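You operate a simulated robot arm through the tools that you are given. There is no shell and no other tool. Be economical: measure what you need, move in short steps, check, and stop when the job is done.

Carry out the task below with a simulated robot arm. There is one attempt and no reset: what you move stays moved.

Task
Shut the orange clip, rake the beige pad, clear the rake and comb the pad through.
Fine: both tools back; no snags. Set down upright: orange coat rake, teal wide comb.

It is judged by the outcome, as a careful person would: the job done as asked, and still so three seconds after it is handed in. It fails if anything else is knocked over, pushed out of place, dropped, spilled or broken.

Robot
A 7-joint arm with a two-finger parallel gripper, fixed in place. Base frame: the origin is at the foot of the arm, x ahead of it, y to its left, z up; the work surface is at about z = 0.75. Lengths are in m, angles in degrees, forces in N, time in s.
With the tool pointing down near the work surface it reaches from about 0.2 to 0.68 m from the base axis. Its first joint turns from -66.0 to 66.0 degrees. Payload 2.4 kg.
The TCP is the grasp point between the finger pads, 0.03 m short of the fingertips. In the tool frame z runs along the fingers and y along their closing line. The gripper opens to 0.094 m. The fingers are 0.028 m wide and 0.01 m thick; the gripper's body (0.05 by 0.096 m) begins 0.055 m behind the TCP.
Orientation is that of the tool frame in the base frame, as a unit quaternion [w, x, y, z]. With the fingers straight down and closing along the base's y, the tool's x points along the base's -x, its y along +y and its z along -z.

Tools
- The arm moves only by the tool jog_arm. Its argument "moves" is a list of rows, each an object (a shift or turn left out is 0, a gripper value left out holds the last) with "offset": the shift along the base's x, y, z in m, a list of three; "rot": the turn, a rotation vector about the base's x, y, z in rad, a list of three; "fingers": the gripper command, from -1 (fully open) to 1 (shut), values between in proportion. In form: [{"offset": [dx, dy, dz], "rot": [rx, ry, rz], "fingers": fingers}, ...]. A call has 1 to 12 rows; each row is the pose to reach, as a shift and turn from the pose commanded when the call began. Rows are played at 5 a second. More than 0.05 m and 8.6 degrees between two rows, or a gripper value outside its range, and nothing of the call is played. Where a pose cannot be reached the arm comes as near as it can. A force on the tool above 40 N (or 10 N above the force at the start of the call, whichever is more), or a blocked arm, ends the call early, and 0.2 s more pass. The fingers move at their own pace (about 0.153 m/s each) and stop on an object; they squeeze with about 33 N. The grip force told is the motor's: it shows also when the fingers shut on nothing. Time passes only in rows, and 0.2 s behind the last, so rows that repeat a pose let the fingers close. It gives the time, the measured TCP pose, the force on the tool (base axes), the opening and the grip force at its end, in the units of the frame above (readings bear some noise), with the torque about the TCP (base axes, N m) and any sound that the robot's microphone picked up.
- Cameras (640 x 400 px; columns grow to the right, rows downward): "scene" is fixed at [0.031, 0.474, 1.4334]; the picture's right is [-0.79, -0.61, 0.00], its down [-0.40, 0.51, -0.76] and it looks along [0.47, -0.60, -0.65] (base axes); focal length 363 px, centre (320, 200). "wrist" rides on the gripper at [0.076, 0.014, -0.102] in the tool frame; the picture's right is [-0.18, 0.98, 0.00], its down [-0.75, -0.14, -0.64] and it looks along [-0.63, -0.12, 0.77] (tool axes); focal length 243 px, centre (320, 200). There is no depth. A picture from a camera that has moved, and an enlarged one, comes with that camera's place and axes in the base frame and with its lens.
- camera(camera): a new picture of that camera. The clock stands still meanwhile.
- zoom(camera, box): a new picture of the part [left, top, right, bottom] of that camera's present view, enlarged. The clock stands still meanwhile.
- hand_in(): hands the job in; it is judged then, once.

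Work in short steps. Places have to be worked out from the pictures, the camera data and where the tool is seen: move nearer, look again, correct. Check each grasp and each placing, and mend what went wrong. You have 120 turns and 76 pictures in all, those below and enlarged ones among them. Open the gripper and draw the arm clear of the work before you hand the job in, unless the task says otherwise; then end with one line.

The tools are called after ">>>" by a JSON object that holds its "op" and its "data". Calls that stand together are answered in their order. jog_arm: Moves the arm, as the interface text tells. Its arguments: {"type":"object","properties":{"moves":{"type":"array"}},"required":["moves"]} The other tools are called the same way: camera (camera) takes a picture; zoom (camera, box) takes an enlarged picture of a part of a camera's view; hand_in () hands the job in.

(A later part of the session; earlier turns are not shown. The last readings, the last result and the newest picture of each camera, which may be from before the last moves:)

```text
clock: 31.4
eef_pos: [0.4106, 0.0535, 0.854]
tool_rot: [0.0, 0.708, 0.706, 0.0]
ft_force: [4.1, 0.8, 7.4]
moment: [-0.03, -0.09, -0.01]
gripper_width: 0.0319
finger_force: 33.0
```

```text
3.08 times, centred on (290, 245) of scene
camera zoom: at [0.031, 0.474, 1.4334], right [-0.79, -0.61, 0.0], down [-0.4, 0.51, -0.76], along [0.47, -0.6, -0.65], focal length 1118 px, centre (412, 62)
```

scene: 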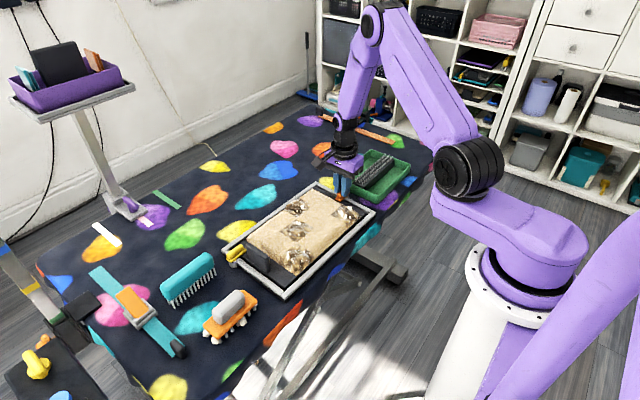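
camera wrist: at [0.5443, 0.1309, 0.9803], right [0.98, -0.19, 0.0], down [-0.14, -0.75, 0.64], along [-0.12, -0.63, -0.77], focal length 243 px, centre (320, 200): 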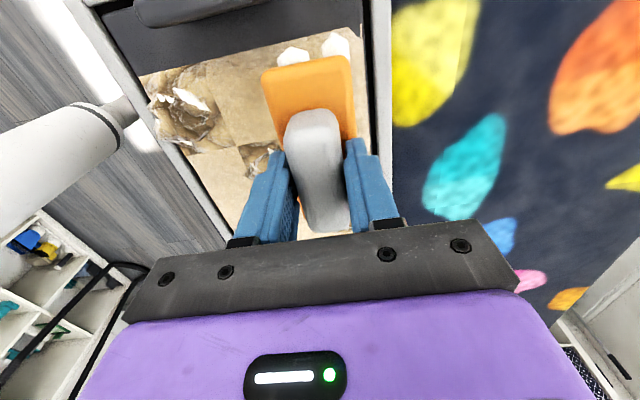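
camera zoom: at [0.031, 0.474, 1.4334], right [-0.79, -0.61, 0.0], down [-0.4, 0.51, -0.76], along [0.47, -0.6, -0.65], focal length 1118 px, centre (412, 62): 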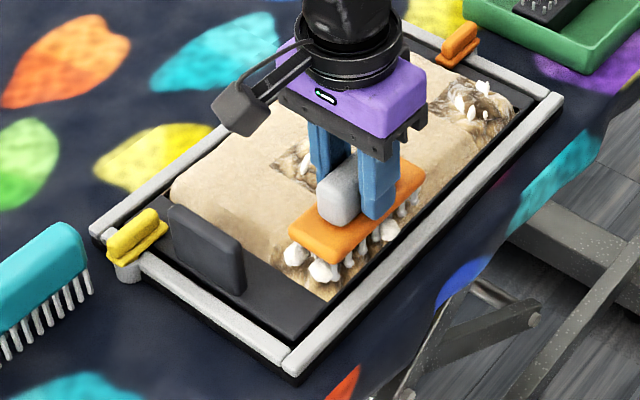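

Now there is steady contact (about 9 N down, 4 N drag), and the rake is gathering white fluff. I lift straight up and look at the result.

>>> {"op": "jog_arm", "data": {"moves": [{"offset": [0, 0, 0.02]}, {"offset": [0.0, 0, 0.06]}, {"offset": [-0.02, 0.03, 0.085]}, {"offset": [-0.02, 0.03, 0.085]}]}}

>>> {"op": "zoom", "data": {"camera": "scene", "box": [210, 160, 380, 310]}}

```text
clock: 32.4
eef_pos: [0.3913, 0.0855, 0.9394]
tool_rot: [0.0, 0.708, 0.706, -0.001]
ft_force: [-1.0, 0.0, -1.5]
moment: [0.03, 0.02, 0.01]
gripper_width: 0.0318
finger_force: 32.8
```

```text
2.67 times, centred on (295, 235) of scene
camera zoom: at [0.031, 0.474, 1.4334], right [-0.79, -0.61, 0.0], down [-0.4, 0.51, -0.76], along [0.47, -0.6, -0.65], focal length 969 px, centre (387, 107)
```

zoom: 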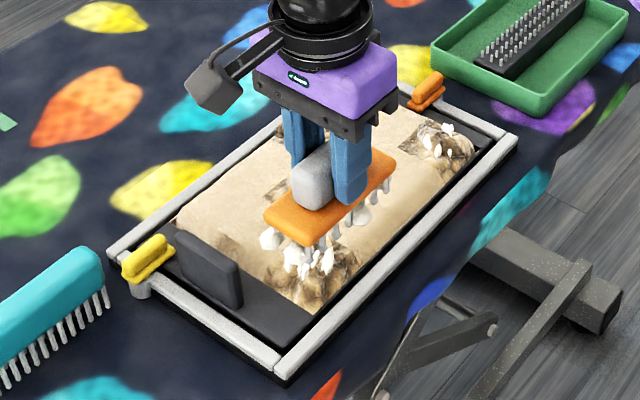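

The pad is partly hidden. I move over to the second lane start (x≈0.53, y≈−0.02) and look at the pad from there.

>>> {"op": "jog_arm", "data": {"moves": [{"offset": [0.035, -0.03, 0.0]}, {"offset": [0.07, -0.06, 0.0]}, {"offset": [0.105, -0.09, 0.0]}, {"offset": [0.136, -0.105, -0.03]}, {"offset": [0.136, -0.105, -0.06]}, {"offset": [0.136, -0.105, -0.06]}]}}

>>> {"op": "zoom", "data": {"camera": "scene", "box": [220, 170, 380, 300]}}

```text
clock: 33.8
eef_pos: [0.5267, -0.0212, 0.8766]
tool_rot: [0.0, 0.708, 0.706, 0.0]
ft_force: [0.0, 0.8, -1.4]
moment: [-0.01, -0.02, -0.02]
gripper_width: 0.0318
finger_force: 32.6
```

```text
3.08 times, centred on (300, 235) of scene
camera zoom: at [0.0311, 0.474, 1.4334], right [-0.79, -0.61, 0.0], down [-0.4, 0.51, -0.76], along [0.47, -0.6, -0.65], focal length 1118 px, centre (382, 92)
```

zoom: 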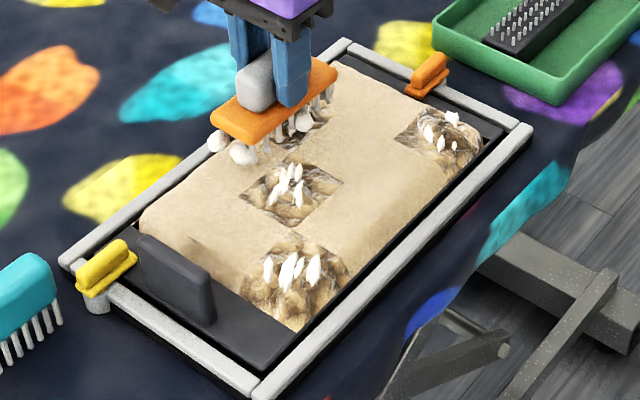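

The mats look looser with tufts raised, so raking has an effect but needs more passes. I run lane 2 (y≈−0.02) at the same depth.

>>> {"op": "jog_arm", "data": {"moves": [{"offset": [0, 0, -0.015]}, {"offset": [0, 0, -0.025]}, {"offset": [-0.0135, 0, -0.025]}, {"offset": [-0.027, 0, -0.025]}, {"offset": [-0.0405, 0, -0.025]}, {"offset": [-0.054, 0, -0.025]}, {"offset": [-0.0675, 0, -0.025]}, {"offset": [-0.081, 0, -0.025]}, {"offset": [-0.0945, 0, -0.025]}, {"offset": [-0.108, 0, -0.025]}, {"offset": [-0.1215, 0, -0.025]}]}}

```text
clock: 36.2
eef_pos: [0.4035, -0.0217, 0.8539]
tool_rot: [0.001, 0.708, 0.706, 0.0]
ft_force: [0.1, -0.5, 0.1]
moment: [0.02, 0.02, -0.02]
gripper_width: 0.0321
finger_force: 33.1
```

Lane 2 was light contact. I lift, shift to lane 3 (y≈−0.085, clear of the clip), and rake about 1 mm deeper.

>>> {"op": "jog_arm", "data": {"moves": [{"offset": [0, 0, 0.025]}, {"offset": [0.035, -0.02, 0.03]}, {"offset": [0.08, -0.04, 0.03]}, {"offset": [0.1215, -0.063, 0.025]}, {"offset": [0.1215, -0.063, 0.01]}, {"offset": [0.1215, -0.063, -0.001]}, {"offset": [0.108, -0.063, -0.001]}, {"offset": [0.0945, -0.063, -0.001]}, {"offset": [0.081, -0.063, -0.001]}, {"offset": [0.0675, -0.063, -0.001]}]}}

>>> {"op": "jog_arm", "data": {"moves": [{"offset": [-0.0135, 0, 0]}, {"offset": [-0.027, 0, 0]}, {"offset": [-0.0405, 0, 0]}, {"offset": [-0.054, 0, 0]}, {"offset": [-0.0675, 0, 0]}]}}

>>> {"op": "zoom", "data": {"camera": "scene", "box": [220, 170, 380, 300]}}

```text
clock: 38.4
eef_pos: [0.4722, -0.0847, 0.8534]
tool_rot: [0.001, 0.707, 0.707, 0.001]
ft_force: [6.4, 0.7, 14.9]
moment: [0.0, -0.08, 0.0]
gripper_width: 0.032
finger_force: 32.7
```

```text
clock: 39.6
eef_pos: [0.4031, -0.0832, 0.8537]
tool_rot: [0.0, 0.707, 0.707, 0.0]
ft_force: [5.0, 2.1, 9.0]
moment: [-0.04, -0.19, 0.05]
gripper_width: 0.0318
finger_force: 32.7
```

```text
3.08 times, centred on (300, 235) of scene
camera zoom: at [0.031, 0.4741, 1.4334], right [-0.79, -0.61, 0.0], down [-0.4, 0.51, -0.76], along [0.47, -0.6, -0.65], focal length 1118 px, centre (382, 92)
```

zoom: 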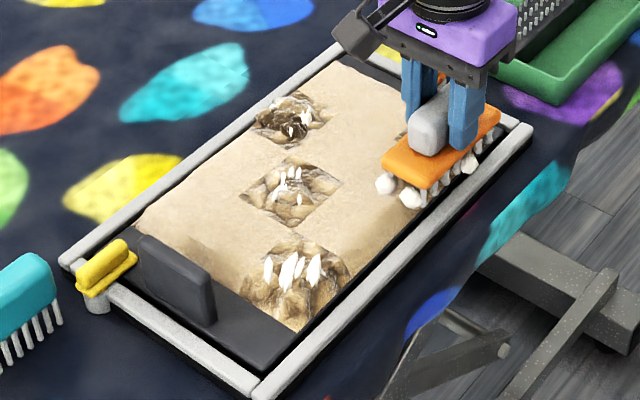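

Mat C is visibly reduced. A and D lie near the long edges and need strokes that reach further, so I run a second lane at y≈−0.06 starting at x≈0.548.

>>> {"op": "jog_arm", "data": {"moves": [{"offset": [0, 0, 0.025]}, {"offset": [0.045, 0.01, 0.03]}, {"offset": [0.09, 0.02, 0.03]}, {"offset": [0.13, 0.025, 0.03]}, {"offset": [0.147, 0.025, 0.015]}, {"offset": [0.147, 0.025, 0.0]}, {"offset": [0.134, 0.025, 0]}, {"offset": [0.121, 0.025, 0]}, {"offset": [0.108, 0.025, 0]}, {"offset": [0.095, 0.025, 0]}, {"offset": [0.081, 0.025, 0]}]}}

>>> {"op": "jog_arm", "data": {"moves": [{"offset": [-0.0135, 0, 0]}, {"offset": [-0.027, 0, 0]}, {"offset": [-0.0405, 0, 0]}, {"offset": [-0.054, 0, 0]}, {"offset": [-0.0675, 0, 0]}, {"offset": [-0.081, 0, 0]}, {"offset": [-0.081, 0, 0.025]}, {"offset": [-0.081, 0.03, 0.04]}, {"offset": [-0.06, 0.06, 0.04]}, {"offset": [-0.03, 0.09, 0.04]}, {"offset": [0.0, 0.12, 0.04]}]}}

>>> {"op": "zoom", "data": {"camera": "scene", "box": [220, 170, 380, 300]}}

```text
clock: 42.0
eef_pos: [0.4874, -0.0574, 0.8531]
tool_rot: [0.003, 0.708, 0.707, 0.002]
ft_force: [10.5, -0.6, 27.8]
moment: [0.09, -0.08, -0.04]
gripper_width: 0.0318
finger_force: 33.1
```

```text
clock: 44.4
eef_pos: [0.4862, 0.0628, 0.8934]
tool_rot: [0.0, 0.708, 0.706, 0.0]
ft_force: [-0.2, -0.5, -1.3]
moment: [-0.03, -0.02, -0.03]
gripper_width: 0.0319
finger_force: 32.8
```

```text
3.08 times, centred on (300, 235) of scene
camera zoom: at [0.031, 0.474, 1.4334], right [-0.79, -0.61, 0.0], down [-0.4, 0.51, -0.76], along [0.47, -0.6, -0.65], focal length 1118 px, centre (382, 92)
```

zoom: 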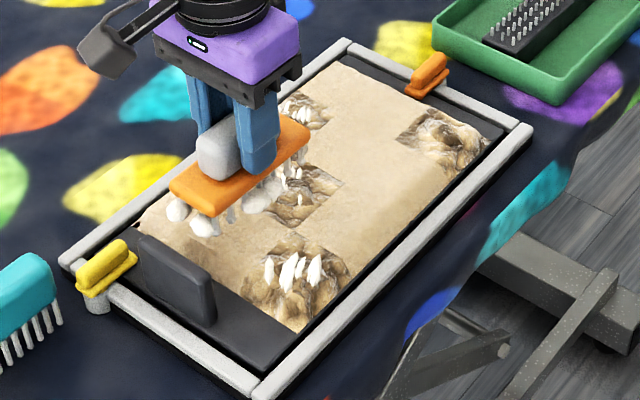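

B's tufts are now collected, and A's are raised. I stroke lane 1 again, over D, at y≈0.063 down to x≈0.395.

>>> {"op": "jog_arm", "data": {"moves": [{"offset": [0.02, 0, -0.02]}, {"offset": [0.025, 0, -0.0395]}, {"offset": [0.012, 0, -0.0395]}, {"offset": [-0.001, 0, -0.0395]}, {"offset": [-0.014, 0, -0.0395]}, {"offset": [-0.027, 0, -0.0395]}, {"offset": [-0.04, 0, -0.0395]}, {"offset": [-0.053, 0, -0.0395]}, {"offset": [-0.066, 0, -0.0395]}, {"offset": [-0.079, 0, -0.0395]}, {"offset": [-0.092, 0, -0.0395]}]}}

>>> {"op": "jog_arm", "data": {"moves": [{"offset": [0, 0, 0.025]}, {"offset": [0.035, -0.03, 0.04]}, {"offset": [0.07, -0.06, 0.04]}, {"offset": [0.1, -0.09, 0.04]}, {"offset": [0.135, -0.12, 0.04]}, {"offset": [0.152, -0.12, 0.015]}, {"offset": [0.152, -0.12, 0.0005]}, {"offset": [0.139, -0.12, 0.0005]}, {"offset": [0.126, -0.12, 0.0005]}, {"offset": [0.113, -0.12, 0.0005]}, {"offset": [0.1, -0.12, 0.0005]}, {"offset": [0.087, -0.12, 0.0005]}]}}

>>> {"op": "zoom", "data": {"camera": "scene", "box": [220, 170, 380, 300]}}

```text
clock: 46.8
eef_pos: [0.3956, 0.0608, 0.8534]
tool_rot: [0.004, 0.708, 0.707, 0.003]
ft_force: [12.9, -0.9, 36.6]
moment: [-0.19, -0.83, 0.1]
gripper_width: 0.032
finger_force: 33.5
```

```text
clock: 49.4
eef_pos: [0.4794, -0.0571, 0.8542]
tool_rot: [0.0, 0.707, 0.707, 0.0]
ft_force: [0.8, -0.2, 1.5]
moment: [0.12, 0.01, -0.03]
gripper_width: 0.0319
finger_force: 33.2
```

```text
3.08 times, centred on (300, 235) of scene
camera zoom: at [0.031, 0.474, 1.4334], right [-0.79, -0.61, 0.0], down [-0.4, 0.51, -0.76], along [0.47, -0.6, -0.65], focal length 1118 px, centre (382, 92)
```

zoom: 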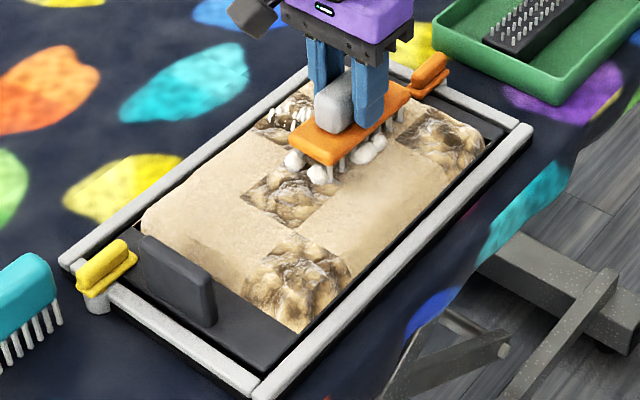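

C, D and B are now free of white tufts; only A still has some. I repeat a stroke over A starting at x≈0.552.

>>> {"op": "jog_arm", "data": {"moves": [{"offset": [0, 0, 0.025]}, {"offset": [0.04, -0.005, 0.035]}, {"offset": [0.073, -0.005, 0.02]}, {"offset": [0.073, -0.005, -0.0007]}, {"offset": [0.06, -0.005, -0.0007]}, {"offset": [0.048, -0.005, -0.0007]}, {"offset": [0.036, -0.005, -0.0007]}, {"offset": [0.024, -0.005, -0.0007]}, {"offset": [0.012, -0.005, -0.0007]}, {"offset": [0, -0.005, -0.0007]}, {"offset": [-0.012, -0.005, -0.0007]}]}}

>>> {"op": "jog_arm", "data": {"moves": [{"offset": [-0.013, 0, 0.0]}, {"offset": [-0.026, 0, 0.0]}, {"offset": [-0.039, 0, 0.0]}, {"offset": [-0.05, 0, 0.0]}, {"offset": [-0.05, 0, 0.03]}, {"offset": [-0.05, 0, 0.07]}]}}

>>> {"op": "zoom", "data": {"camera": "scene", "box": [220, 170, 380, 300]}}

```text
clock: 51.8
eef_pos: [0.469, -0.0651, 0.8538]
tool_rot: [0.003, 0.707, 0.707, 0.001]
ft_force: [9.4, -0.3, 23.7]
moment: [0.2, -0.11, 0.01]
gripper_width: 0.0318
finger_force: 32.9
```

```text
clock: 53.2
eef_pos: [0.4174, -0.0633, 0.9204]
tool_rot: [-0.002, 0.707, 0.707, 0.0]
ft_force: [0.0, 0.8, -1.6]
moment: [0.0, 0.0, 0.03]
gripper_width: 0.0318
finger_force: 33.1
```

```text
3.08 times, centred on (300, 235) of scene
camera zoom: at [0.031, 0.474, 1.4334], right [-0.79, -0.61, 0.0], down [-0.4, 0.51, -0.76], along [0.47, -0.6, -0.65], focal length 1118 px, centre (382, 92)
```

zoom: 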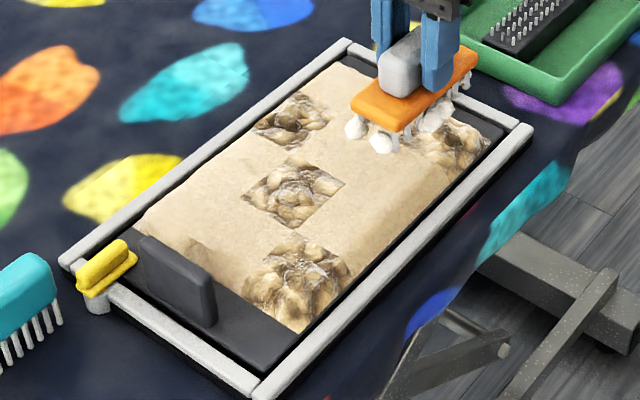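

All white tufts are off the pad and on the rake. Next I clear it on the pin strip in the green tray (strip about x≈0.455, y −0.27 to −0.44), so I move above it.

>>> {"op": "jog_arm", "data": {"moves": [{"offset": [0.01, -0.04, 0.015]}, {"offset": [0.02, -0.08, 0.03]}, {"offset": [0.03, -0.12, 0.03]}, {"offset": [0.04, -0.16, 0.03]}, {"offset": [0.05, -0.2, 0.03]}, {"offset": [0.06, -0.24, 0.03]}, {"offset": [0.068, -0.282, 0.03]}, {"offset": [0.068, -0.282, 0.03]}]}}

>>> {"op": "zoom", "data": {"camera": "scene", "box": [310, 100, 430, 220]}}

>>> {"op": "camera", "data": {"camera": "wrist"}}

```text
clock: 55.0
eef_pos: [0.484, -0.3435, 0.9526]
tool_rot: [0.001, 0.707, 0.707, 0.0]
ft_force: [0.3, -0.2, -1.1]
moment: [0.01, -0.03, 0.01]
gripper_width: 0.0319
finger_force: 33.8
```

```text
3.33 times, centred on (370, 160) of scene
camera zoom: at [0.0311, 0.474, 1.4334], right [-0.79, -0.61, 0.0], down [-0.4, 0.51, -0.76], along [0.47, -0.6, -0.65], focal length 1211 px, centre (153, 333)
```

zoom: 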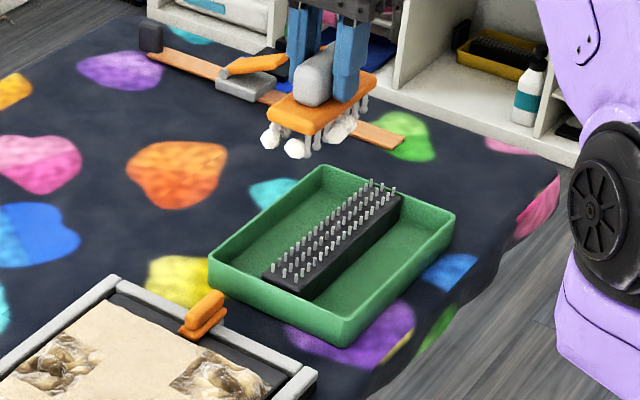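

```text
27 pictures are left
camera wrist: at [0.4994, -0.268, 1.0534], right [0.98, -0.18, 0.0], down [-0.14, -0.75, 0.64], along [-0.12, -0.63, -0.77], focal length 243 px, centre (320, 200)
```

wrist: 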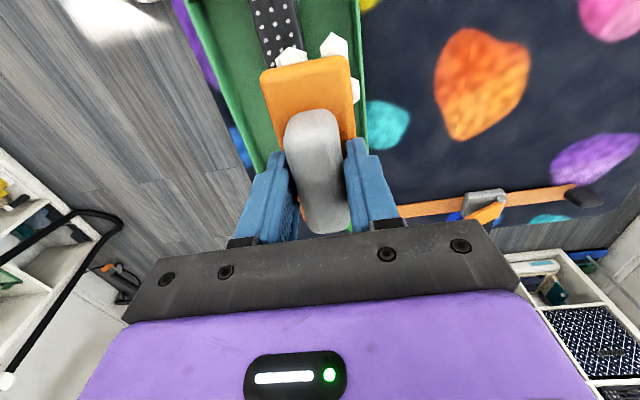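

The strip lies at x≈0.447–0.480, with tray walls at x≈0.385 and 0.524. I lower over the strip to find the pin height by force.

>>> {"op": "jog_arm", "data": {"moves": [{"offset": [-0.02, -0.01, -0.03]}, {"offset": [-0.02, -0.01, -0.065]}, {"offset": [-0.02, -0.01, -0.085]}, {"offset": [-0.02, -0.01, -0.092]}]}}

>>> {"op": "zoom", "data": {"camera": "scene", "box": [330, 110, 430, 210]}}

```text
clock: 56.1
eef_pos: [0.4661, -0.3542, 0.8642]
tool_rot: [0.001, 0.707, 0.707, 0.0]
ft_force: [-0.3, 0.5, 5.9]
moment: [0.13, -0.02, 0.04]
gripper_width: 0.0323
finger_force: 33.0
stopped in row 4: the force on the tool passed its limit at 42 N (the readings are from after the stop); the commanded pose is now the measured one
```

```text
4.00 times, centred on (380, 160) of scene
camera zoom: at [0.0309, 0.4741, 1.4334], right [-0.79, -0.61, 0.0], down [-0.4, 0.51, -0.76], along [0.47, -0.6, -0.65], focal length 1453 px, centre (80, 360)
```

zoom: 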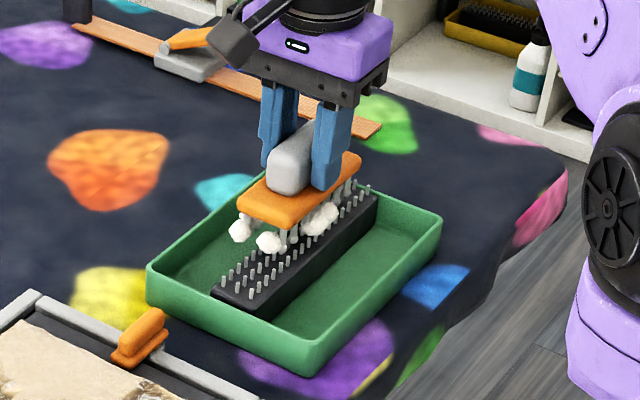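

Pins meet the tooth tips at TCP z≈0.865. I lift, go to the +x side of the strip, and wipe slowly across with about 3 mm overlap.

>>> {"op": "jog_arm", "data": {"moves": [{"offset": [0, 0, 0.012]}, {"offset": [0.031, 0, 0.012]}, {"offset": [0.031, 0, -0.003]}, {"offset": [0.022, 0, -0.003]}, {"offset": [0.012, 0, -0.003]}, {"offset": [0.002, 0, -0.003]}, {"offset": [-0.008, 0, -0.003]}, {"offset": [-0.018, 0, -0.003]}, {"offset": [-0.028, 0, -0.003]}, {"offset": [-0.038, 0, -0.003]}, {"offset": [-0.046, 0, -0.003]}]}}

>>> {"op": "zoom", "data": {"camera": "scene", "box": [330, 110, 430, 210]}}

```text
clock: 58.5
eef_pos: [0.4218, -0.3529, 0.8611]
tool_rot: [0.0, 0.708, 0.706, 0.0]
ft_force: [4.2, 0.7, -0.5]
moment: [0.11, -0.24, -0.06]
gripper_width: 0.0318
finger_force: 33.3
```

```text
4.00 times, centred on (380, 160) of scene
camera zoom: at [0.0311, 0.474, 1.4334], right [-0.79, -0.61, 0.0], down [-0.4, 0.51, -0.76], along [0.47, -0.6, -0.65], focal length 1453 px, centre (80, 360)
```

zoom: 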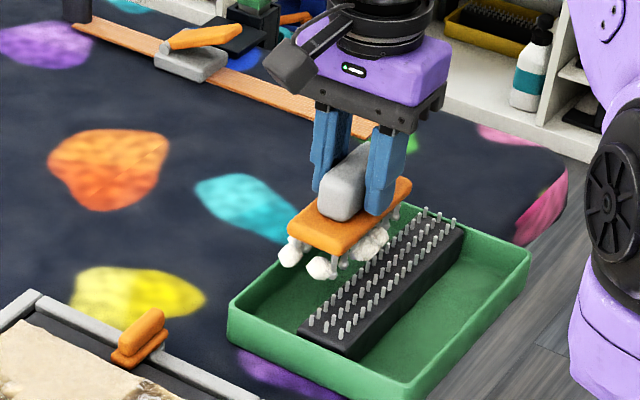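

The teeth caught the pin row and dragged the light tray about 7 cm toward −x, so direct tooth-pin overlap is wrong. I lift over to the strip's −x side and use the same catch to push the tray back.

>>> {"op": "jog_arm", "data": {"moves": [{"offset": [0, 0, 0.02]}, {"offset": [-0.035, 0, 0.025]}, {"offset": [-0.07, 0, 0.02]}, {"offset": [-0.07, 0, 0.0]}, {"offset": [-0.055, 0, 0.0]}, {"offset": [-0.04, 0, 0.0]}, {"offset": [-0.025, 0, 0.0]}, {"offset": [-0.01, 0, 0.0]}, {"offset": [0.005, 0, 0.0]}, {"offset": [0.014, 0, 0.0]}, {"offset": [0.014, 0, 0.0]}]}}

>>> {"op": "zoom", "data": {"camera": "scene", "box": [330, 110, 430, 210]}}

```text
clock: 59.7
eef_pos: [0.3578, -0.3555, 0.8628]
tool_rot: [0.002, 0.708, 0.707, 0.0]
ft_force: [0.6, 1.7, 6.2]
moment: [0.45, -0.12, -0.02]
gripper_width: 0.032
finger_force: 33.0
stopped in row 5: the force on the tool passed its limit at 43 N (the readings are from after the stop); the commanded pose is now the measured one
```

```text
4.00 times, centred on (380, 160) of scene
camera zoom: at [0.0309, 0.4741, 1.4334], right [-0.79, -0.61, 0.0], down [-0.4, 0.51, -0.76], along [0.47, -0.6, -0.65], focal length 1453 px, centre (80, 360)
```

zoom: 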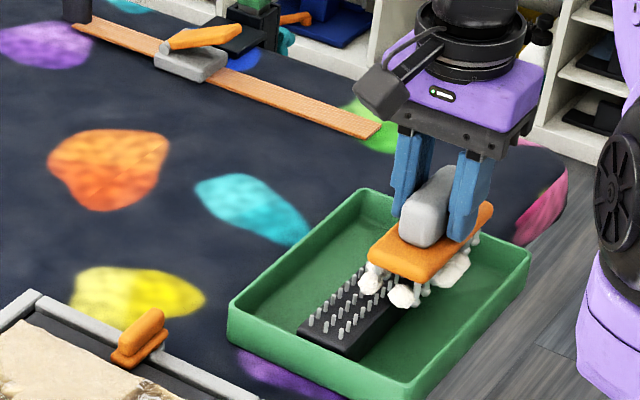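

The rake came down on the pins, so the strip spans wider than I thought. Instead I'll lower the teeth in the gap between the strip and the tray's +x wall, and push that wall to return the tray.

>>> {"op": "jog_arm", "data": {"moves": [{"offset": [0, 0, 0.02]}, {"offset": [0.035, 0, 0.025]}, {"offset": [0.068, 0, 0.02]}, {"offset": [0.068, 0, 0.0]}, {"offset": [0.068, 0, -0.012]}, {"offset": [0.068, 0, -0.017]}]}}

```text
clock: 61.1
eef_pos: [0.4259, -0.3568, 0.8457]
tool_rot: [0.002, 0.708, 0.707, -0.001]
ft_force: [0.0, 0.0, 0.1]
moment: [0.03, -0.02, 0.0]
gripper_width: 0.0319
finger_force: 33.1
```

No contact at depth; now I push +x slowly against the wall.

>>> {"op": "jog_arm", "data": {"moves": [{"offset": [0.012, 0, 0.0]}, {"offset": [0.024, 0, 0.0]}, {"offset": [0.036, 0, 0.0]}, {"offset": [0.048, 0, 0.0]}, {"offset": [0.06, 0, 0.0]}, {"offset": [0.07, 0, 0.0]}]}}

>>> {"op": "zoom", "data": {"camera": "scene", "box": [330, 110, 430, 210]}}

```text
clock: 62.5
eef_pos: [0.4957, -0.3563, 0.846]
tool_rot: [0.001, 0.708, 0.707, -0.001]
ft_force: [-4.3, 0.4, -2.1]
moment: [-0.06, 0.31, 0.15]
gripper_width: 0.0315
finger_force: 32.9
```

```text
4.00 times, centred on (380, 160) of scene
camera zoom: at [0.031, 0.474, 1.4334], right [-0.79, -0.61, 0.0], down [-0.4, 0.51, -0.76], along [0.47, -0.6, -0.65], focal length 1453 px, centre (80, 360)
```

zoom: 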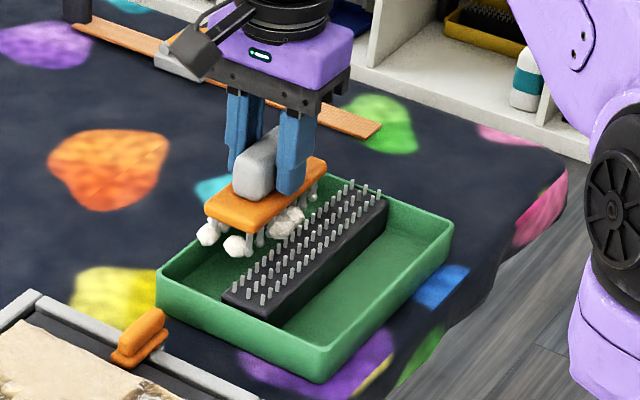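

The tray is within about 8 mm of its place. I push 8 mm more, then lift to skim height (tips just above the pins) and pass over the strip.

>>> {"op": "jog_arm", "data": {"moves": [{"offset": [0.008, 0, 0.0]}, {"offset": [0.008, 0, 0.0]}, {"offset": [0.0, 0, 0.01]}, {"offset": [0.0, 0, 0.0225]}, {"offset": [-0.012, 0, 0.0225]}, {"offset": [-0.024, 0, 0.0225]}, {"offset": [-0.036, 0, 0.0225]}, {"offset": [-0.048, 0, 0.0225]}, {"offset": [-0.06, 0, 0.0225]}, {"offset": [-0.072, 0, 0.0225]}]}}

>>> {"op": "zoom", "data": {"camera": "scene", "box": [330, 110, 430, 210]}}

```text
clock: 64.7
eef_pos: [0.424, -0.3561, 0.8692]
tool_rot: [0.001, 0.707, 0.707, 0.0]
ft_force: [-0.6, 0.1, -1.6]
moment: [0.03, 0.04, 0.0]
gripper_width: 0.0319
finger_force: 33.4
```

```text
4.00 times, centred on (380, 160) of scene
camera zoom: at [0.031, 0.474, 1.4334], right [-0.79, -0.61, 0.0], down [-0.4, 0.51, -0.76], along [0.47, -0.6, -0.65], focal length 1453 px, centre (80, 360)
```

zoom: 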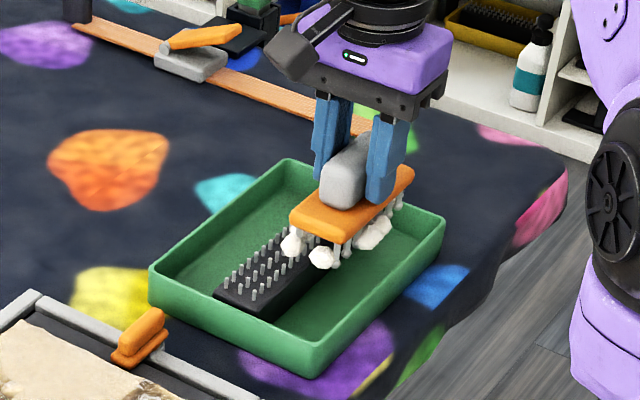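

The tray is back in place, but skimming cleared nothing, so the teeth must go between the pins. I zoom in on the pin and tooth spacing.

>>> {"op": "zoom", "data": {"camera": "scene", "box": [375, 145, 440, 190]}}

>>> {"op": "zoom", "data": {"camera": "scene", "box": [378, 155, 423, 187]}}

```text
8.89 times, centred on (408, 168) of scene
camera zoom: at [0.031, 0.474, 1.4334], right [-0.79, -0.61, 0.0], down [-0.4, 0.51, -0.76], along [0.47, -0.6, -0.65], focal length 3229 px, centre (-458, 489)
```

zoom: 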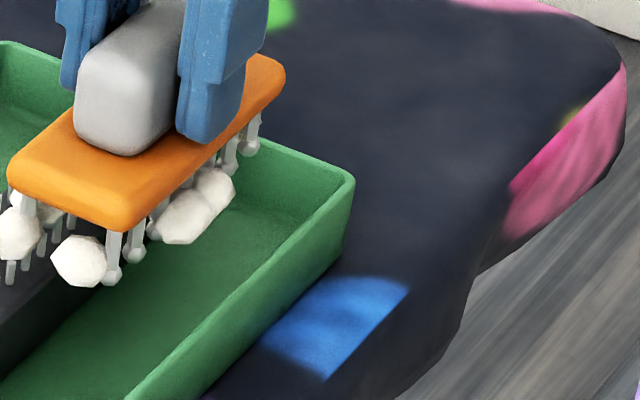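

```text
12.50 times, centred on (400, 171) of scene
camera zoom: at [0.031, 0.474, 1.4334], right [-0.79, -0.61, 0.0], down [-0.4, 0.51, -0.76], along [0.47, -0.6, -0.65], focal length 4541 px, centre (-686, 562)
```

zoom: 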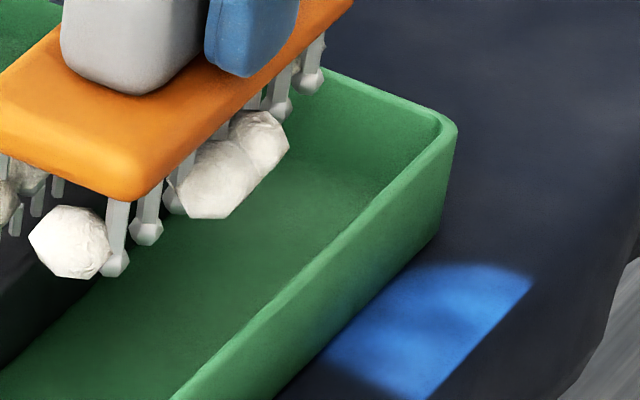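

The teeth have ball tips with fluff balls around them near the tips. I need the pin layout: one zoom at the strip's visible end.

>>> {"op": "zoom", "data": {"camera": "scene", "box": [363, 157, 408, 189]}}

```text
12.50 times, centred on (386, 173) of scene
camera zoom: at [0.031, 0.474, 1.4334], right [-0.79, -0.61, 0.0], down [-0.4, 0.51, -0.76], along [0.47, -0.6, -0.65], focal length 4541 px, centre (-499, 538)
```

zoom: 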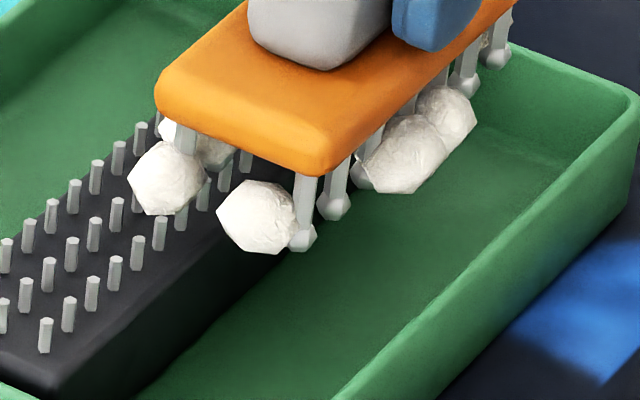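

Pins: 3 rows along y with 12 mm pitch in x. Rake rows are 33 mm apart, and the strip centre is at x≈0.460. The teeth fit if a row slides lengthwise between pin rows, so I set the rake at x=0.470 (−x row in a gap) and lower carefully.

>>> {"op": "jog_arm", "data": {"moves": [{"offset": [0.023, 0, 0.008]}, {"offset": [0.046, 0, 0.006]}, {"offset": [0.046, 0, -0.001]}, {"offset": [0.046, 0, -0.004]}, {"offset": [0.046, 0, -0.007]}]}}

```text
clock: 65.9
eef_pos: [0.471, -0.3561, 0.8639]
tool_rot: [0.004, 0.707, 0.707, -0.001]
ft_force: [-6.0, 4.9, 25.7]
moment: [0.84, 0.48, 0.05]
gripper_width: 0.0319
finger_force: 32.7
```

Contact again at about 0.864, possibly the fluff balls meeting the pins. The downward press also holds the tray, so I sweep lengthwise a little with this pressure and look.

>>> {"op": "jog_arm", "data": {"moves": [{"offset": [0, 0.006, 0.0005]}, {"offset": [0, 0.012, 0.0005]}, {"offset": [0, 0.018, 0.0005]}, {"offset": [0, 0.024, 0.0005]}]}}

>>> {"op": "zoom", "data": {"camera": "scene", "box": [345, 140, 415, 190]}}

```text
clock: 66.9
eef_pos: [0.4712, -0.3346, 0.8646]
tool_rot: [0.006, 0.708, 0.706, -0.001]
ft_force: [0.1, -10.5, 29.7]
moment: [0.36, 0.27, 0.12]
gripper_width: 0.0317
finger_force: 32.8
```

```text
8.00 times, centred on (380, 165) of scene
camera zoom: at [0.0306, 0.474, 1.4334], right [-0.79, -0.61, 0.0], down [-0.4, 0.51, -0.76], along [0.47, -0.6, -0.65], focal length 2906 px, centre (-160, 480)
```

zoom: 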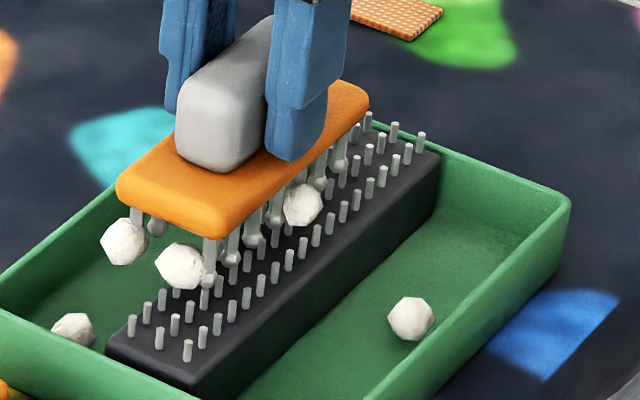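

It works: fluff balls are dropping into the tray and the tray stays put. I keep sweeping lengthwise, back toward −y and forward again.

>>> {"op": "jog_arm", "data": {"moves": [{"offset": [0, -0.008, 0.0005]}, {"offset": [0, -0.016, 0.0005]}, {"offset": [0, -0.024, 0.0005]}, {"offset": [0, -0.032, 0.0005]}, {"offset": [0, -0.04, 0.0005]}, {"offset": [0, -0.048, 0.0005]}]}}

>>> {"op": "zoom", "data": {"camera": "scene", "box": [345, 140, 415, 190]}}

```text
clock: 68.3
eef_pos: [0.4706, -0.38, 0.8636]
tool_rot: [0.003, 0.707, 0.707, -0.001]
ft_force: [0.8, 8.8, 28.8]
moment: [0.92, 0.19, -0.19]
gripper_width: 0.0318
finger_force: 33.1
```

```text
8.00 times, centred on (380, 165) of scene
camera zoom: at [0.0306, 0.4746, 1.4332], right [-0.79, -0.61, 0.0], down [-0.4, 0.51, -0.76], along [0.47, -0.6, -0.65], focal length 2906 px, centre (-160, 480)
```

zoom: 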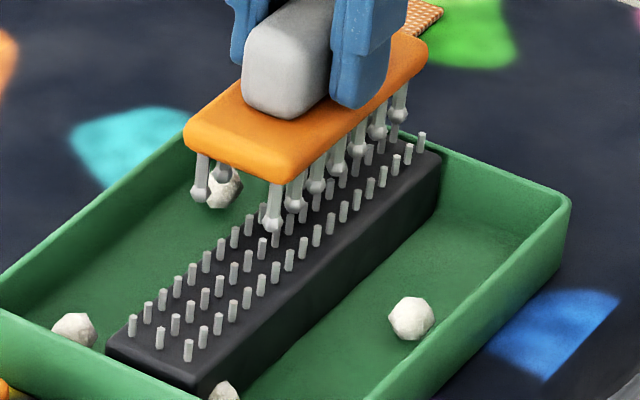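

The −x row is clean. I lift and look at whether any fluff is still on the other row.

>>> {"op": "jog_arm", "data": {"moves": [{"offset": [0, 0.005, 0.02]}, {"offset": [0, 0.01, 0.06]}, {"offset": [0, 0.01, 0.08]}]}}

>>> {"op": "zoom", "data": {"camera": "scene", "box": [330, 110, 420, 190]}}

```text
clock: 69.1
eef_pos: [0.4701, -0.3711, 0.9431]
tool_rot: [0.002, 0.708, 0.706, 0.0]
ft_force: [0.4, -0.1, -0.3]
moment: [-0.01, -0.03, 0.01]
gripper_width: 0.0316
finger_force: 33.3
```

```text
5.00 times, centred on (375, 150) of scene
camera zoom: at [0.031, 0.474, 1.4334], right [-0.79, -0.61, 0.0], down [-0.4, 0.51, -0.76], along [0.47, -0.6, -0.65], focal length 1816 px, centre (45, 450)
```

zoom: 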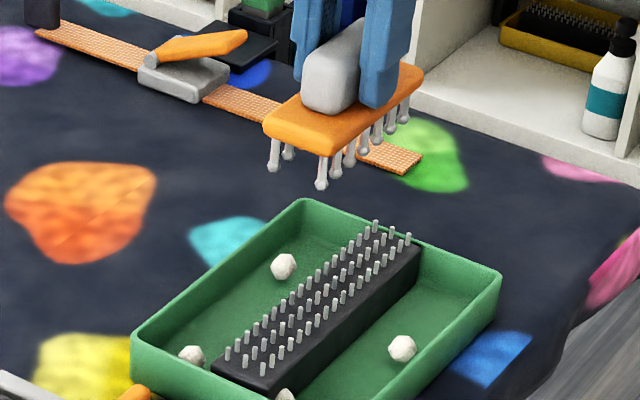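

The rake is clean, with four fluff balls lying in the tray. I carry it back to its original spot (0.4225, 0.26).

>>> {"op": "jog_arm", "data": {"moves": [{"offset": [-0.003, 0.045, 0.01]}, {"offset": [-0.006, 0.09, 0.01]}, {"offset": [-0.009, 0.135, 0.01]}, {"offset": [-0.012, 0.18, 0.01]}, {"offset": [-0.016, 0.225, 0.01]}, {"offset": [-0.02, 0.27, 0.01]}, {"offset": [-0.024, 0.315, 0.01]}, {"offset": [-0.028, 0.36, 0.01]}, {"offset": [-0.032, 0.405, 0.01]}, {"offset": [-0.036, 0.45, 0.01]}, {"offset": [-0.04, 0.495, 0.01]}, {"offset": [-0.044, 0.54, 0.01]}]}}

>>> {"op": "jog_arm", "data": {"moves": [{"offset": [-0.003, 0.04, 0.0], "rot": [0, 0, -0.045]}, {"offset": [-0.0035, 0.091, -0.0], "rot": [0, 0, -0.09]}]}}

```text
clock: 71.7
eef_pos: [0.4243, 0.1691, 0.9524]
tool_rot: [0.002, 0.707, 0.707, 0.0]
ft_force: [0.1, 0.0, -0.9]
moment: [-0.02, -0.02, 0.0]
gripper_width: 0.0318
finger_force: 32.8
```

```text
refused: row 2 steps farther than a row can; nothing moved
```

>>> {"op": "jog_arm", "data": {"moves": [{"offset": [-0.002, 0.045, 0.0], "rot": [0, 0, -0.045]}, {"offset": [-0.002, 0.091, 0.0], "rot": [0, 0, -0.09]}, {"offset": [-0.002, 0.091, -0.04], "rot": [0, 0, -0.09]}, {"offset": [-0.002, 0.091, -0.08], "rot": [0, 0, -0.09]}, {"offset": [-0.002, 0.091, -0.115], "rot": [0, 0, -0.09]}, {"offset": [-0.002, 0.091, -0.115], "rot": [0, 0, -0.09]}]}}

>>> {"op": "zoom", "data": {"camera": "scene", "box": [150, 240, 300, 350]}}

```text
clock: 73.1
eef_pos: [0.4245, 0.2596, 0.8389]
tool_rot: [0.003, 0.739, 0.673, -0.002]
ft_force: [-0.3, -0.8, -1.1]
moment: [0.0, 0.02, -0.01]
gripper_width: 0.0319
finger_force: 33.0
```

```text
3.64 times, centred on (225, 295) of scene
camera zoom: at [0.031, 0.474, 1.4334], right [-0.79, -0.61, 0.0], down [-0.4, 0.51, -0.76], along [0.47, -0.6, -0.65], focal length 1321 px, centre (666, -146)
```

zoom: 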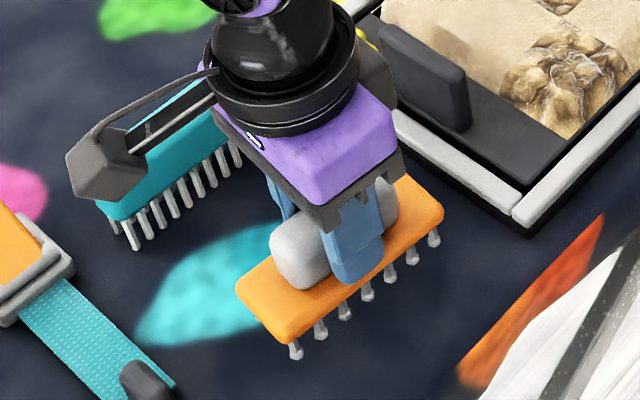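

The rake is over its spot, about 2 cm up. I lower until it stands (the force shows), then release.

>>> {"op": "jog_arm", "data": {"moves": [{"offset": [0, 0, -0.008]}, {"offset": [0, 0, -0.014]}, {"offset": [0, 0, -0.018]}, {"offset": [0, 0, -0.0195]}, {"offset": [0, 0, -0.0195]}]}}

```text
clock: 74.3
eef_pos: [0.4235, 0.2605, 0.8185]
tool_rot: [0.002, 0.739, 0.674, -0.001]
ft_force: [-0.2, -0.7, -1.9]
moment: [0.02, 0.01, 0.02]
gripper_width: 0.032
finger_force: 33.2
```

>>> {"op": "jog_arm", "data": {"moves": [{"offset": [0, 0, -0.001]}, {"offset": [0, 0, -0.002]}, {"offset": [0, 0, -0.003]}, {"offset": [0, 0, -0.003]}]}}

```text
clock: 75.4
eef_pos: [0.4234, 0.2602, 0.8182]
tool_rot: [0.002, 0.739, 0.674, 0.0]
ft_force: [-3.3, -1.6, 10.1]
moment: [0.17, 0.09, 0.0]
gripper_width: 0.0318
finger_force: 33.0
stopped in row 4: the force on the tool passed its limit at 42 N (the readings are from after the stop); the commanded pose is now the measured one
```

It is standing on the table. I open and lift straight up.

>>> {"op": "jog_arm", "data": {"moves": [{"offset": [0, 0, 0.001], "fingers": 0.1}, {"offset": [0, 0, 0.001], "fingers": 0.1}, {"offset": [0, 0, 0.02], "fingers": 0.1}, {"offset": [0, 0, 0.06], "fingers": 0.0}, {"offset": [0, 0, 0.1], "fingers": 0.0}, {"offset": [0.04, 0, 0.125], "fingers": 0.0}, {"offset": [0.085, 0, 0.125], "fingers": 0.0}, {"offset": [0.12, 0.0, 0.125], "fingers": 0.0}]}}

>>> {"op": "camera", "data": {"camera": "wrist"}}

>>> {"op": "camera", "data": {"camera": "scene"}}

```text
clock: 77.2
eef_pos: [0.5439, 0.2627, 0.943]
tool_rot: [0.002, 0.738, 0.674, 0.0]
ft_force: [-0.7, -0.3, 0.2]
moment: [0.01, -0.03, 0.01]
gripper_width: 0.0468
finger_force: 0.0
```

```text
14 pictures are left
camera wrist: at [0.5657, 0.3378, 1.0443], right [0.96, -0.27, 0.0], down [-0.21, -0.74, 0.64], along [-0.17, -0.62, -0.77], focal length 243 px, centre (320, 200)
```

wrist: 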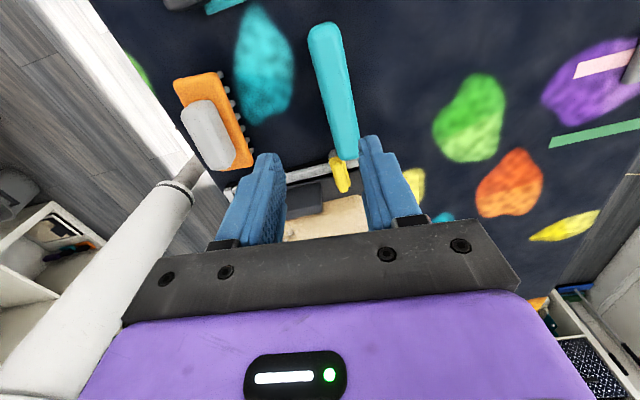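

```text
13 pictures are left
```

scene: 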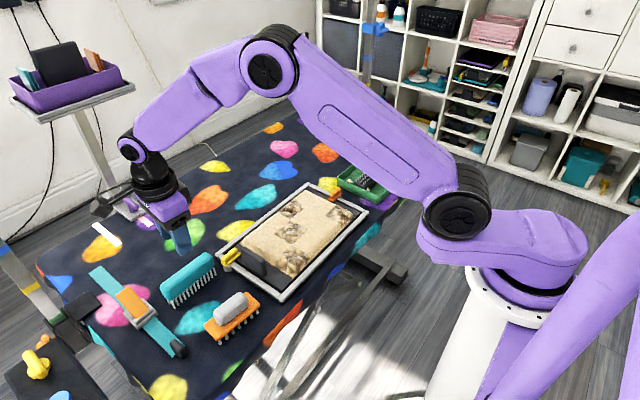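

The rake stands upright at its place. The comb's centre is at about (0.560, 0.256), with its axis tilted about −4°, matching the present yaw. I move above it, lower, and check alignment.

>>> {"op": "jog_arm", "data": {"moves": [{"offset": [0.016, -0.005, -0.03], "fingers": -0.1}, {"offset": [0.016, -0.005, -0.07], "fingers": -0.1}, {"offset": [0.016, -0.005, -0.08], "fingers": -0.1}, {"offset": [0.016, -0.005, -0.08], "fingers": -0.1}]}}

>>> {"op": "camera", "data": {"camera": "wrist"}}

```text
clock: 78.2
eef_pos: [0.5587, 0.257, 0.8615]
tool_rot: [0.002, 0.738, 0.674, 0.0]
ft_force: [1.0, 0.9, -0.2]
moment: [-0.04, 0.03, 0.02]
gripper_width: 0.0515
finger_force: 0.1
```

```text
12 pictures are left
camera wrist: at [0.5806, 0.3315, 0.9628], right [0.96, -0.27, 0.0], down [-0.21, -0.74, 0.64], along [-0.17, -0.62, -0.77], focal length 243 px, centre (320, 200)
```

wrist: 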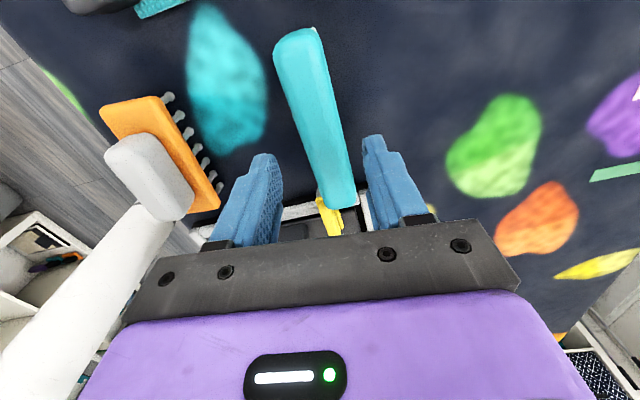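

Well aligned. I lower toward z≈0.815 while watching the force.

>>> {"op": "jog_arm", "data": {"moves": [{"offset": [0.001, 0.001, -0.02], "fingers": -0.1}, {"offset": [0.001, 0.001, -0.036], "fingers": -0.1}, {"offset": [0.001, 0.001, -0.048], "fingers": -0.1}, {"offset": [0.001, 0.001, -0.048], "fingers": -0.1}]}}

>>> {"op": "zoom", "data": {"camera": "scene", "box": [140, 220, 260, 320]}}

```text
clock: 79.2
eef_pos: [0.5604, 0.2577, 0.8149]
tool_rot: [0.002, 0.739, 0.674, 0.001]
ft_force: [-0.6, -0.9, 0.2]
moment: [0.0, 0.0, 0.02]
gripper_width: 0.0516
finger_force: 0.0
```

```text
4.00 times, centred on (200, 270) of scene
camera zoom: at [0.031, 0.474, 1.4334], right [-0.79, -0.61, 0.0], down [-0.4, 0.51, -0.76], along [0.47, -0.6, -0.65], focal length 1453 px, centre (800, -80)
```

zoom: 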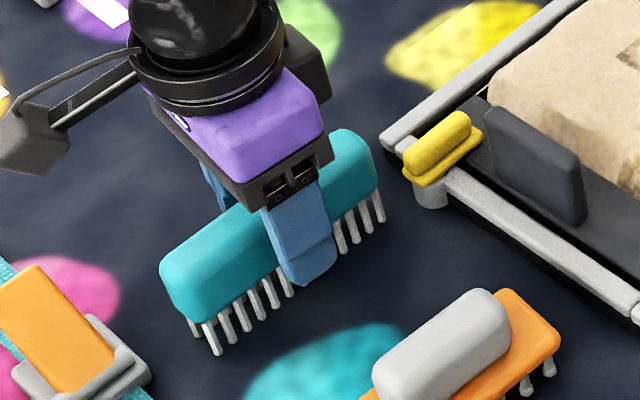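

The tips reach the bottom of the comb body. I raise 3 mm, close, and check with a small lift.

>>> {"op": "jog_arm", "data": {"moves": [{"offset": [0, 0, 0.003], "fingers": 0.3}, {"offset": [0, 0, 0.003], "fingers": 1.0}, {"offset": [0, 0, 0.003], "fingers": 1.0}, {"offset": [0, 0, 0.003], "fingers": 1.0}]}}

>>> {"op": "jog_arm", "data": {"moves": [{"offset": [0, 0, 0.02]}, {"offset": [0, 0, 0.06]}, {"offset": [0, 0, 0.1]}, {"offset": [0, 0, 0.13]}]}}

>>> {"op": "zoom", "data": {"camera": "scene", "box": [120, 190, 280, 320]}}

```text
clock: 80.2
eef_pos: [0.5601, 0.2568, 0.8173]
tool_rot: [0.002, 0.738, 0.674, 0.001]
ft_force: [0.2, 0.4, -0.7]
moment: [0.0, -0.03, 0.01]
gripper_width: 0.0314
finger_force: 33.6
```

```text
clock: 81.2
eef_pos: [0.5592, 0.2574, 0.9484]
tool_rot: [0.002, 0.739, 0.674, -0.001]
ft_force: [0.0, -0.4, -0.5]
moment: [-0.01, 0.0, 0.02]
gripper_width: 0.0315
finger_force: 33.3
```

```text
3.08 times, centred on (200, 255) of scene
camera zoom: at [0.031, 0.474, 1.4334], right [-0.79, -0.61, 0.0], down [-0.4, 0.51, -0.76], along [0.47, -0.6, -0.65], focal length 1118 px, centre (689, 31)
```

zoom: 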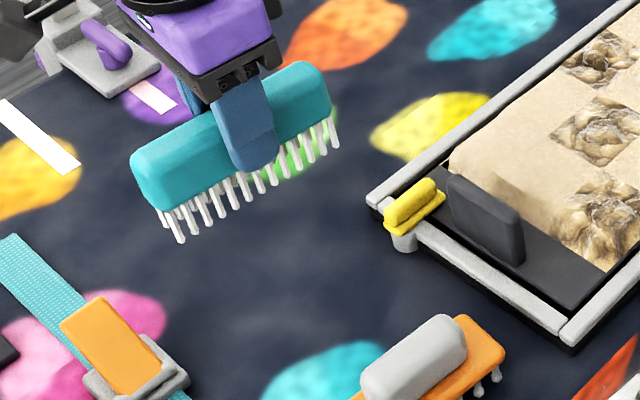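

The comb is held; its tooth tips are about 0.0675 below the TCP. I align it to y, move to lane 1 (x≈0.545, y≈0.045), and lower to a light touch.

>>> {"op": "jog_arm", "data": {"moves": [{"offset": [-0.003, -0.043, 0.0], "rot": [0, 0, 0.045]}, {"offset": [-0.006, -0.086, 0.0], "rot": [0, 0, 0.09]}, {"offset": [-0.009, -0.129, 0.0], "rot": [0, 0, 0.09]}, {"offset": [-0.012, -0.172, 0.0], "rot": [0, 0, 0.09]}, {"offset": [-0.014, -0.212, -0.02], "rot": [0, 0, 0.09]}, {"offset": [-0.014, -0.212, -0.06], "rot": [0, 0, 0.09]}, {"offset": [-0.014, -0.212, -0.085], "rot": [0, 0, 0.09]}, {"offset": [-0.014, -0.212, -0.092], "rot": [0, 0, 0.09]}, {"offset": [-0.014, -0.212, -0.0935], "rot": [0, 0, 0.09]}]}}

```text
clock: 83.2
eef_pos: [0.5471, 0.044, 0.8528]
tool_rot: [0.002, 0.708, 0.707, 0.001]
ft_force: [-0.8, 0.5, -1.6]
moment: [0.0, 0.01, 0.0]
gripper_width: 0.0316
finger_force: 33.2
```

No contact yet; I go down a little more while beginning the stroke.

>>> {"op": "jog_arm", "data": {"moves": [{"offset": [0, 0, -0.001]}, {"offset": [0, 0, -0.002]}, {"offset": [-0.01, 0, -0.002]}, {"offset": [-0.02, 0, -0.002]}, {"offset": [-0.03, 0, -0.002]}]}}

```text
clock: 84.4
eef_pos: [0.5183, 0.0436, 0.8526]
tool_rot: [0.003, 0.708, 0.706, 0.001]
ft_force: [5.2, 0.0, 15.6]
moment: [0.05, -0.2, -0.05]
gripper_width: 0.0317
finger_force: 33.5
```

Good contact (about 16 N, light drag). I ease 0.5 mm and finish the stroke.

>>> {"op": "jog_arm", "data": {"moves": [{"offset": [-0.012, 0, 0.0005]}, {"offset": [-0.024, 0, 0.0005]}, {"offset": [-0.036, 0, 0.0005]}, {"offset": [-0.048, 0, 0.0005]}, {"offset": [-0.06, 0, 0.0005]}, {"offset": [-0.072, 0, 0.0005]}, {"offset": [-0.084, 0, 0.0005]}, {"offset": [-0.096, 0, 0.0005]}, {"offset": [-0.108, 0, 0.0005]}, {"offset": [-0.12, 0, 0.0005]}]}}

>>> {"op": "jog_arm", "data": {"moves": [{"offset": [0, 0, 0.025]}, {"offset": [0.03, -0.03, 0.035]}, {"offset": [0.06, -0.06, 0.035]}, {"offset": [0.09, -0.09, 0.035]}, {"offset": [0.12, -0.122, 0.035]}, {"offset": [0.15, -0.122, 0.02]}, {"offset": [0.15, -0.122, 0.0]}, {"offset": [0.138, -0.122, 0.0]}, {"offset": [0.126, -0.122, 0.0]}, {"offset": [0.114, -0.122, 0.0]}, {"offset": [0.102, -0.122, 0.0]}, {"offset": [0.09, -0.122, 0.0]}]}}

>>> {"op": "zoom", "data": {"camera": "scene", "box": [220, 170, 380, 300]}}

```text
clock: 86.6
eef_pos: [0.3971, 0.045, 0.8523]
tool_rot: [0.002, 0.707, 0.707, 0.001]
ft_force: [5.6, -0.1, 16.1]
moment: [0.05, -0.33, 0.02]
gripper_width: 0.0318
finger_force: 33.2
```

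```text
clock: 89.2
eef_pos: [0.4866, -0.0769, 0.8536]
tool_rot: [0.002, 0.707, 0.708, 0.0]
ft_force: [-0.1, -0.2, -0.4]
moment: [0.01, -0.01, -0.01]
gripper_width: 0.0317
finger_force: 33.2
```

```text
3.08 times, centred on (300, 235) of scene
camera zoom: at [0.031, 0.474, 1.4334], right [-0.79, -0.61, 0.0], down [-0.4, 0.51, -0.76], along [0.47, -0.6, -0.65], focal length 1118 px, centre (382, 92)
```

zoom: 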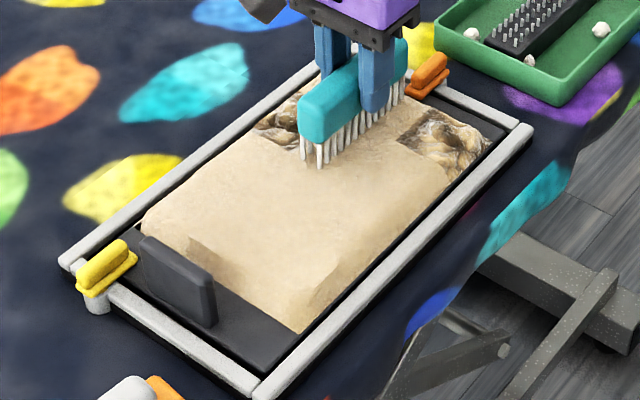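

C and D are combed smooth. The stroke over A was too light, so I press 1.2 mm more, continue over B, then return for A.

>>> {"op": "jog_arm", "data": {"moves": [{"offset": [-0.01, 0, -0.0012]}, {"offset": [-0.022, 0, -0.0012]}, {"offset": [-0.034, 0, -0.0012]}, {"offset": [-0.046, 0, -0.0012]}, {"offset": [-0.058, 0, -0.0012]}, {"offset": [-0.07, 0, -0.0012]}, {"offset": [-0.082, 0, -0.0012]}, {"offset": [-0.092, 0, -0.0012]}]}}

>>> {"op": "jog_arm", "data": {"moves": [{"offset": [0, 0, 0.03]}, {"offset": [0.04, 0.0, 0.035]}, {"offset": [0.08, 0.0, 0.035]}, {"offset": [0.12, 0.003, 0.035]}, {"offset": [0.157, 0.003, 0.025]}, {"offset": [0.157, 0.003, 0.0]}, {"offset": [0.157, 0.003, -0.0005]}, {"offset": [0.145, 0.003, -0.0005]}, {"offset": [0.133, 0.003, -0.0005]}, {"offset": [0.121, 0.003, -0.0005]}, {"offset": [0.109, 0.003, -0.0005]}, {"offset": [0.097, 0.003, -0.0005]}]}}

>>> {"op": "jog_arm", "data": {"moves": [{"offset": [-0.012, 0, 0]}, {"offset": [-0.024, 0, 0]}, {"offset": [-0.036, 0, 0]}, {"offset": [-0.048, 0, 0]}, {"offset": [-0.06, 0, 0]}, {"offset": [-0.072, 0, 0]}, {"offset": [-0.084, 0, 0]}, {"offset": [-0.096, 0, 0]}, {"offset": [-0.096, 0, 0.03]}, {"offset": [-0.09, 0.03, 0.065]}, {"offset": [-0.06, 0.06, 0.085]}]}}

>>> {"op": "zoom", "data": {"camera": "scene", "box": [220, 170, 380, 300]}}

```text
clock: 91.0
eef_pos: [0.3955, -0.0777, 0.85]
tool_rot: [0.003, 0.708, 0.706, 0.0]
ft_force: [8.7, -0.3, 24.4]
moment: [-0.16, -0.39, 0.04]
gripper_width: 0.0321
finger_force: 32.4
```

```text
clock: 93.6
eef_pos: [0.4932, -0.0758, 0.8512]
tool_rot: [0.004, 0.706, 0.708, 0.002]
ft_force: [3.9, -0.7, 10.3]
moment: [0.03, -0.15, -0.02]
gripper_width: 0.0319
finger_force: 33.5
```

```text
clock: 96.0
eef_pos: [0.4304, -0.0131, 0.9321]
tool_rot: [0.002, 0.708, 0.706, -0.001]
ft_force: [-0.4, 0.0, 0.2]
moment: [-0.06, 0.02, -0.03]
gripper_width: 0.0318
finger_force: 32.7
```

```text
3.08 times, centred on (300, 235) of scene
camera zoom: at [0.031, 0.474, 1.4334], right [-0.79, -0.61, 0.0], down [-0.4, 0.51, -0.76], along [0.47, -0.6, -0.65], focal length 1118 px, centre (382, 92)
```

zoom: 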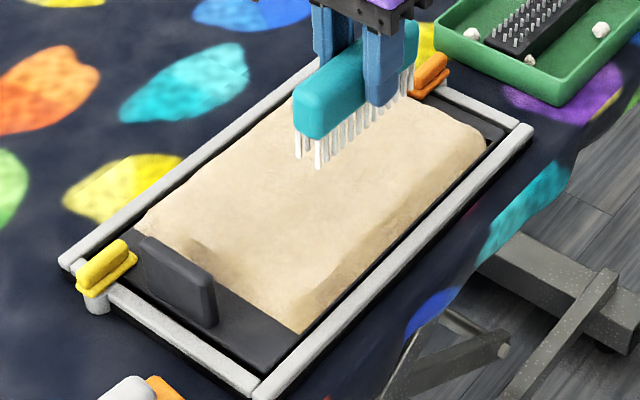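

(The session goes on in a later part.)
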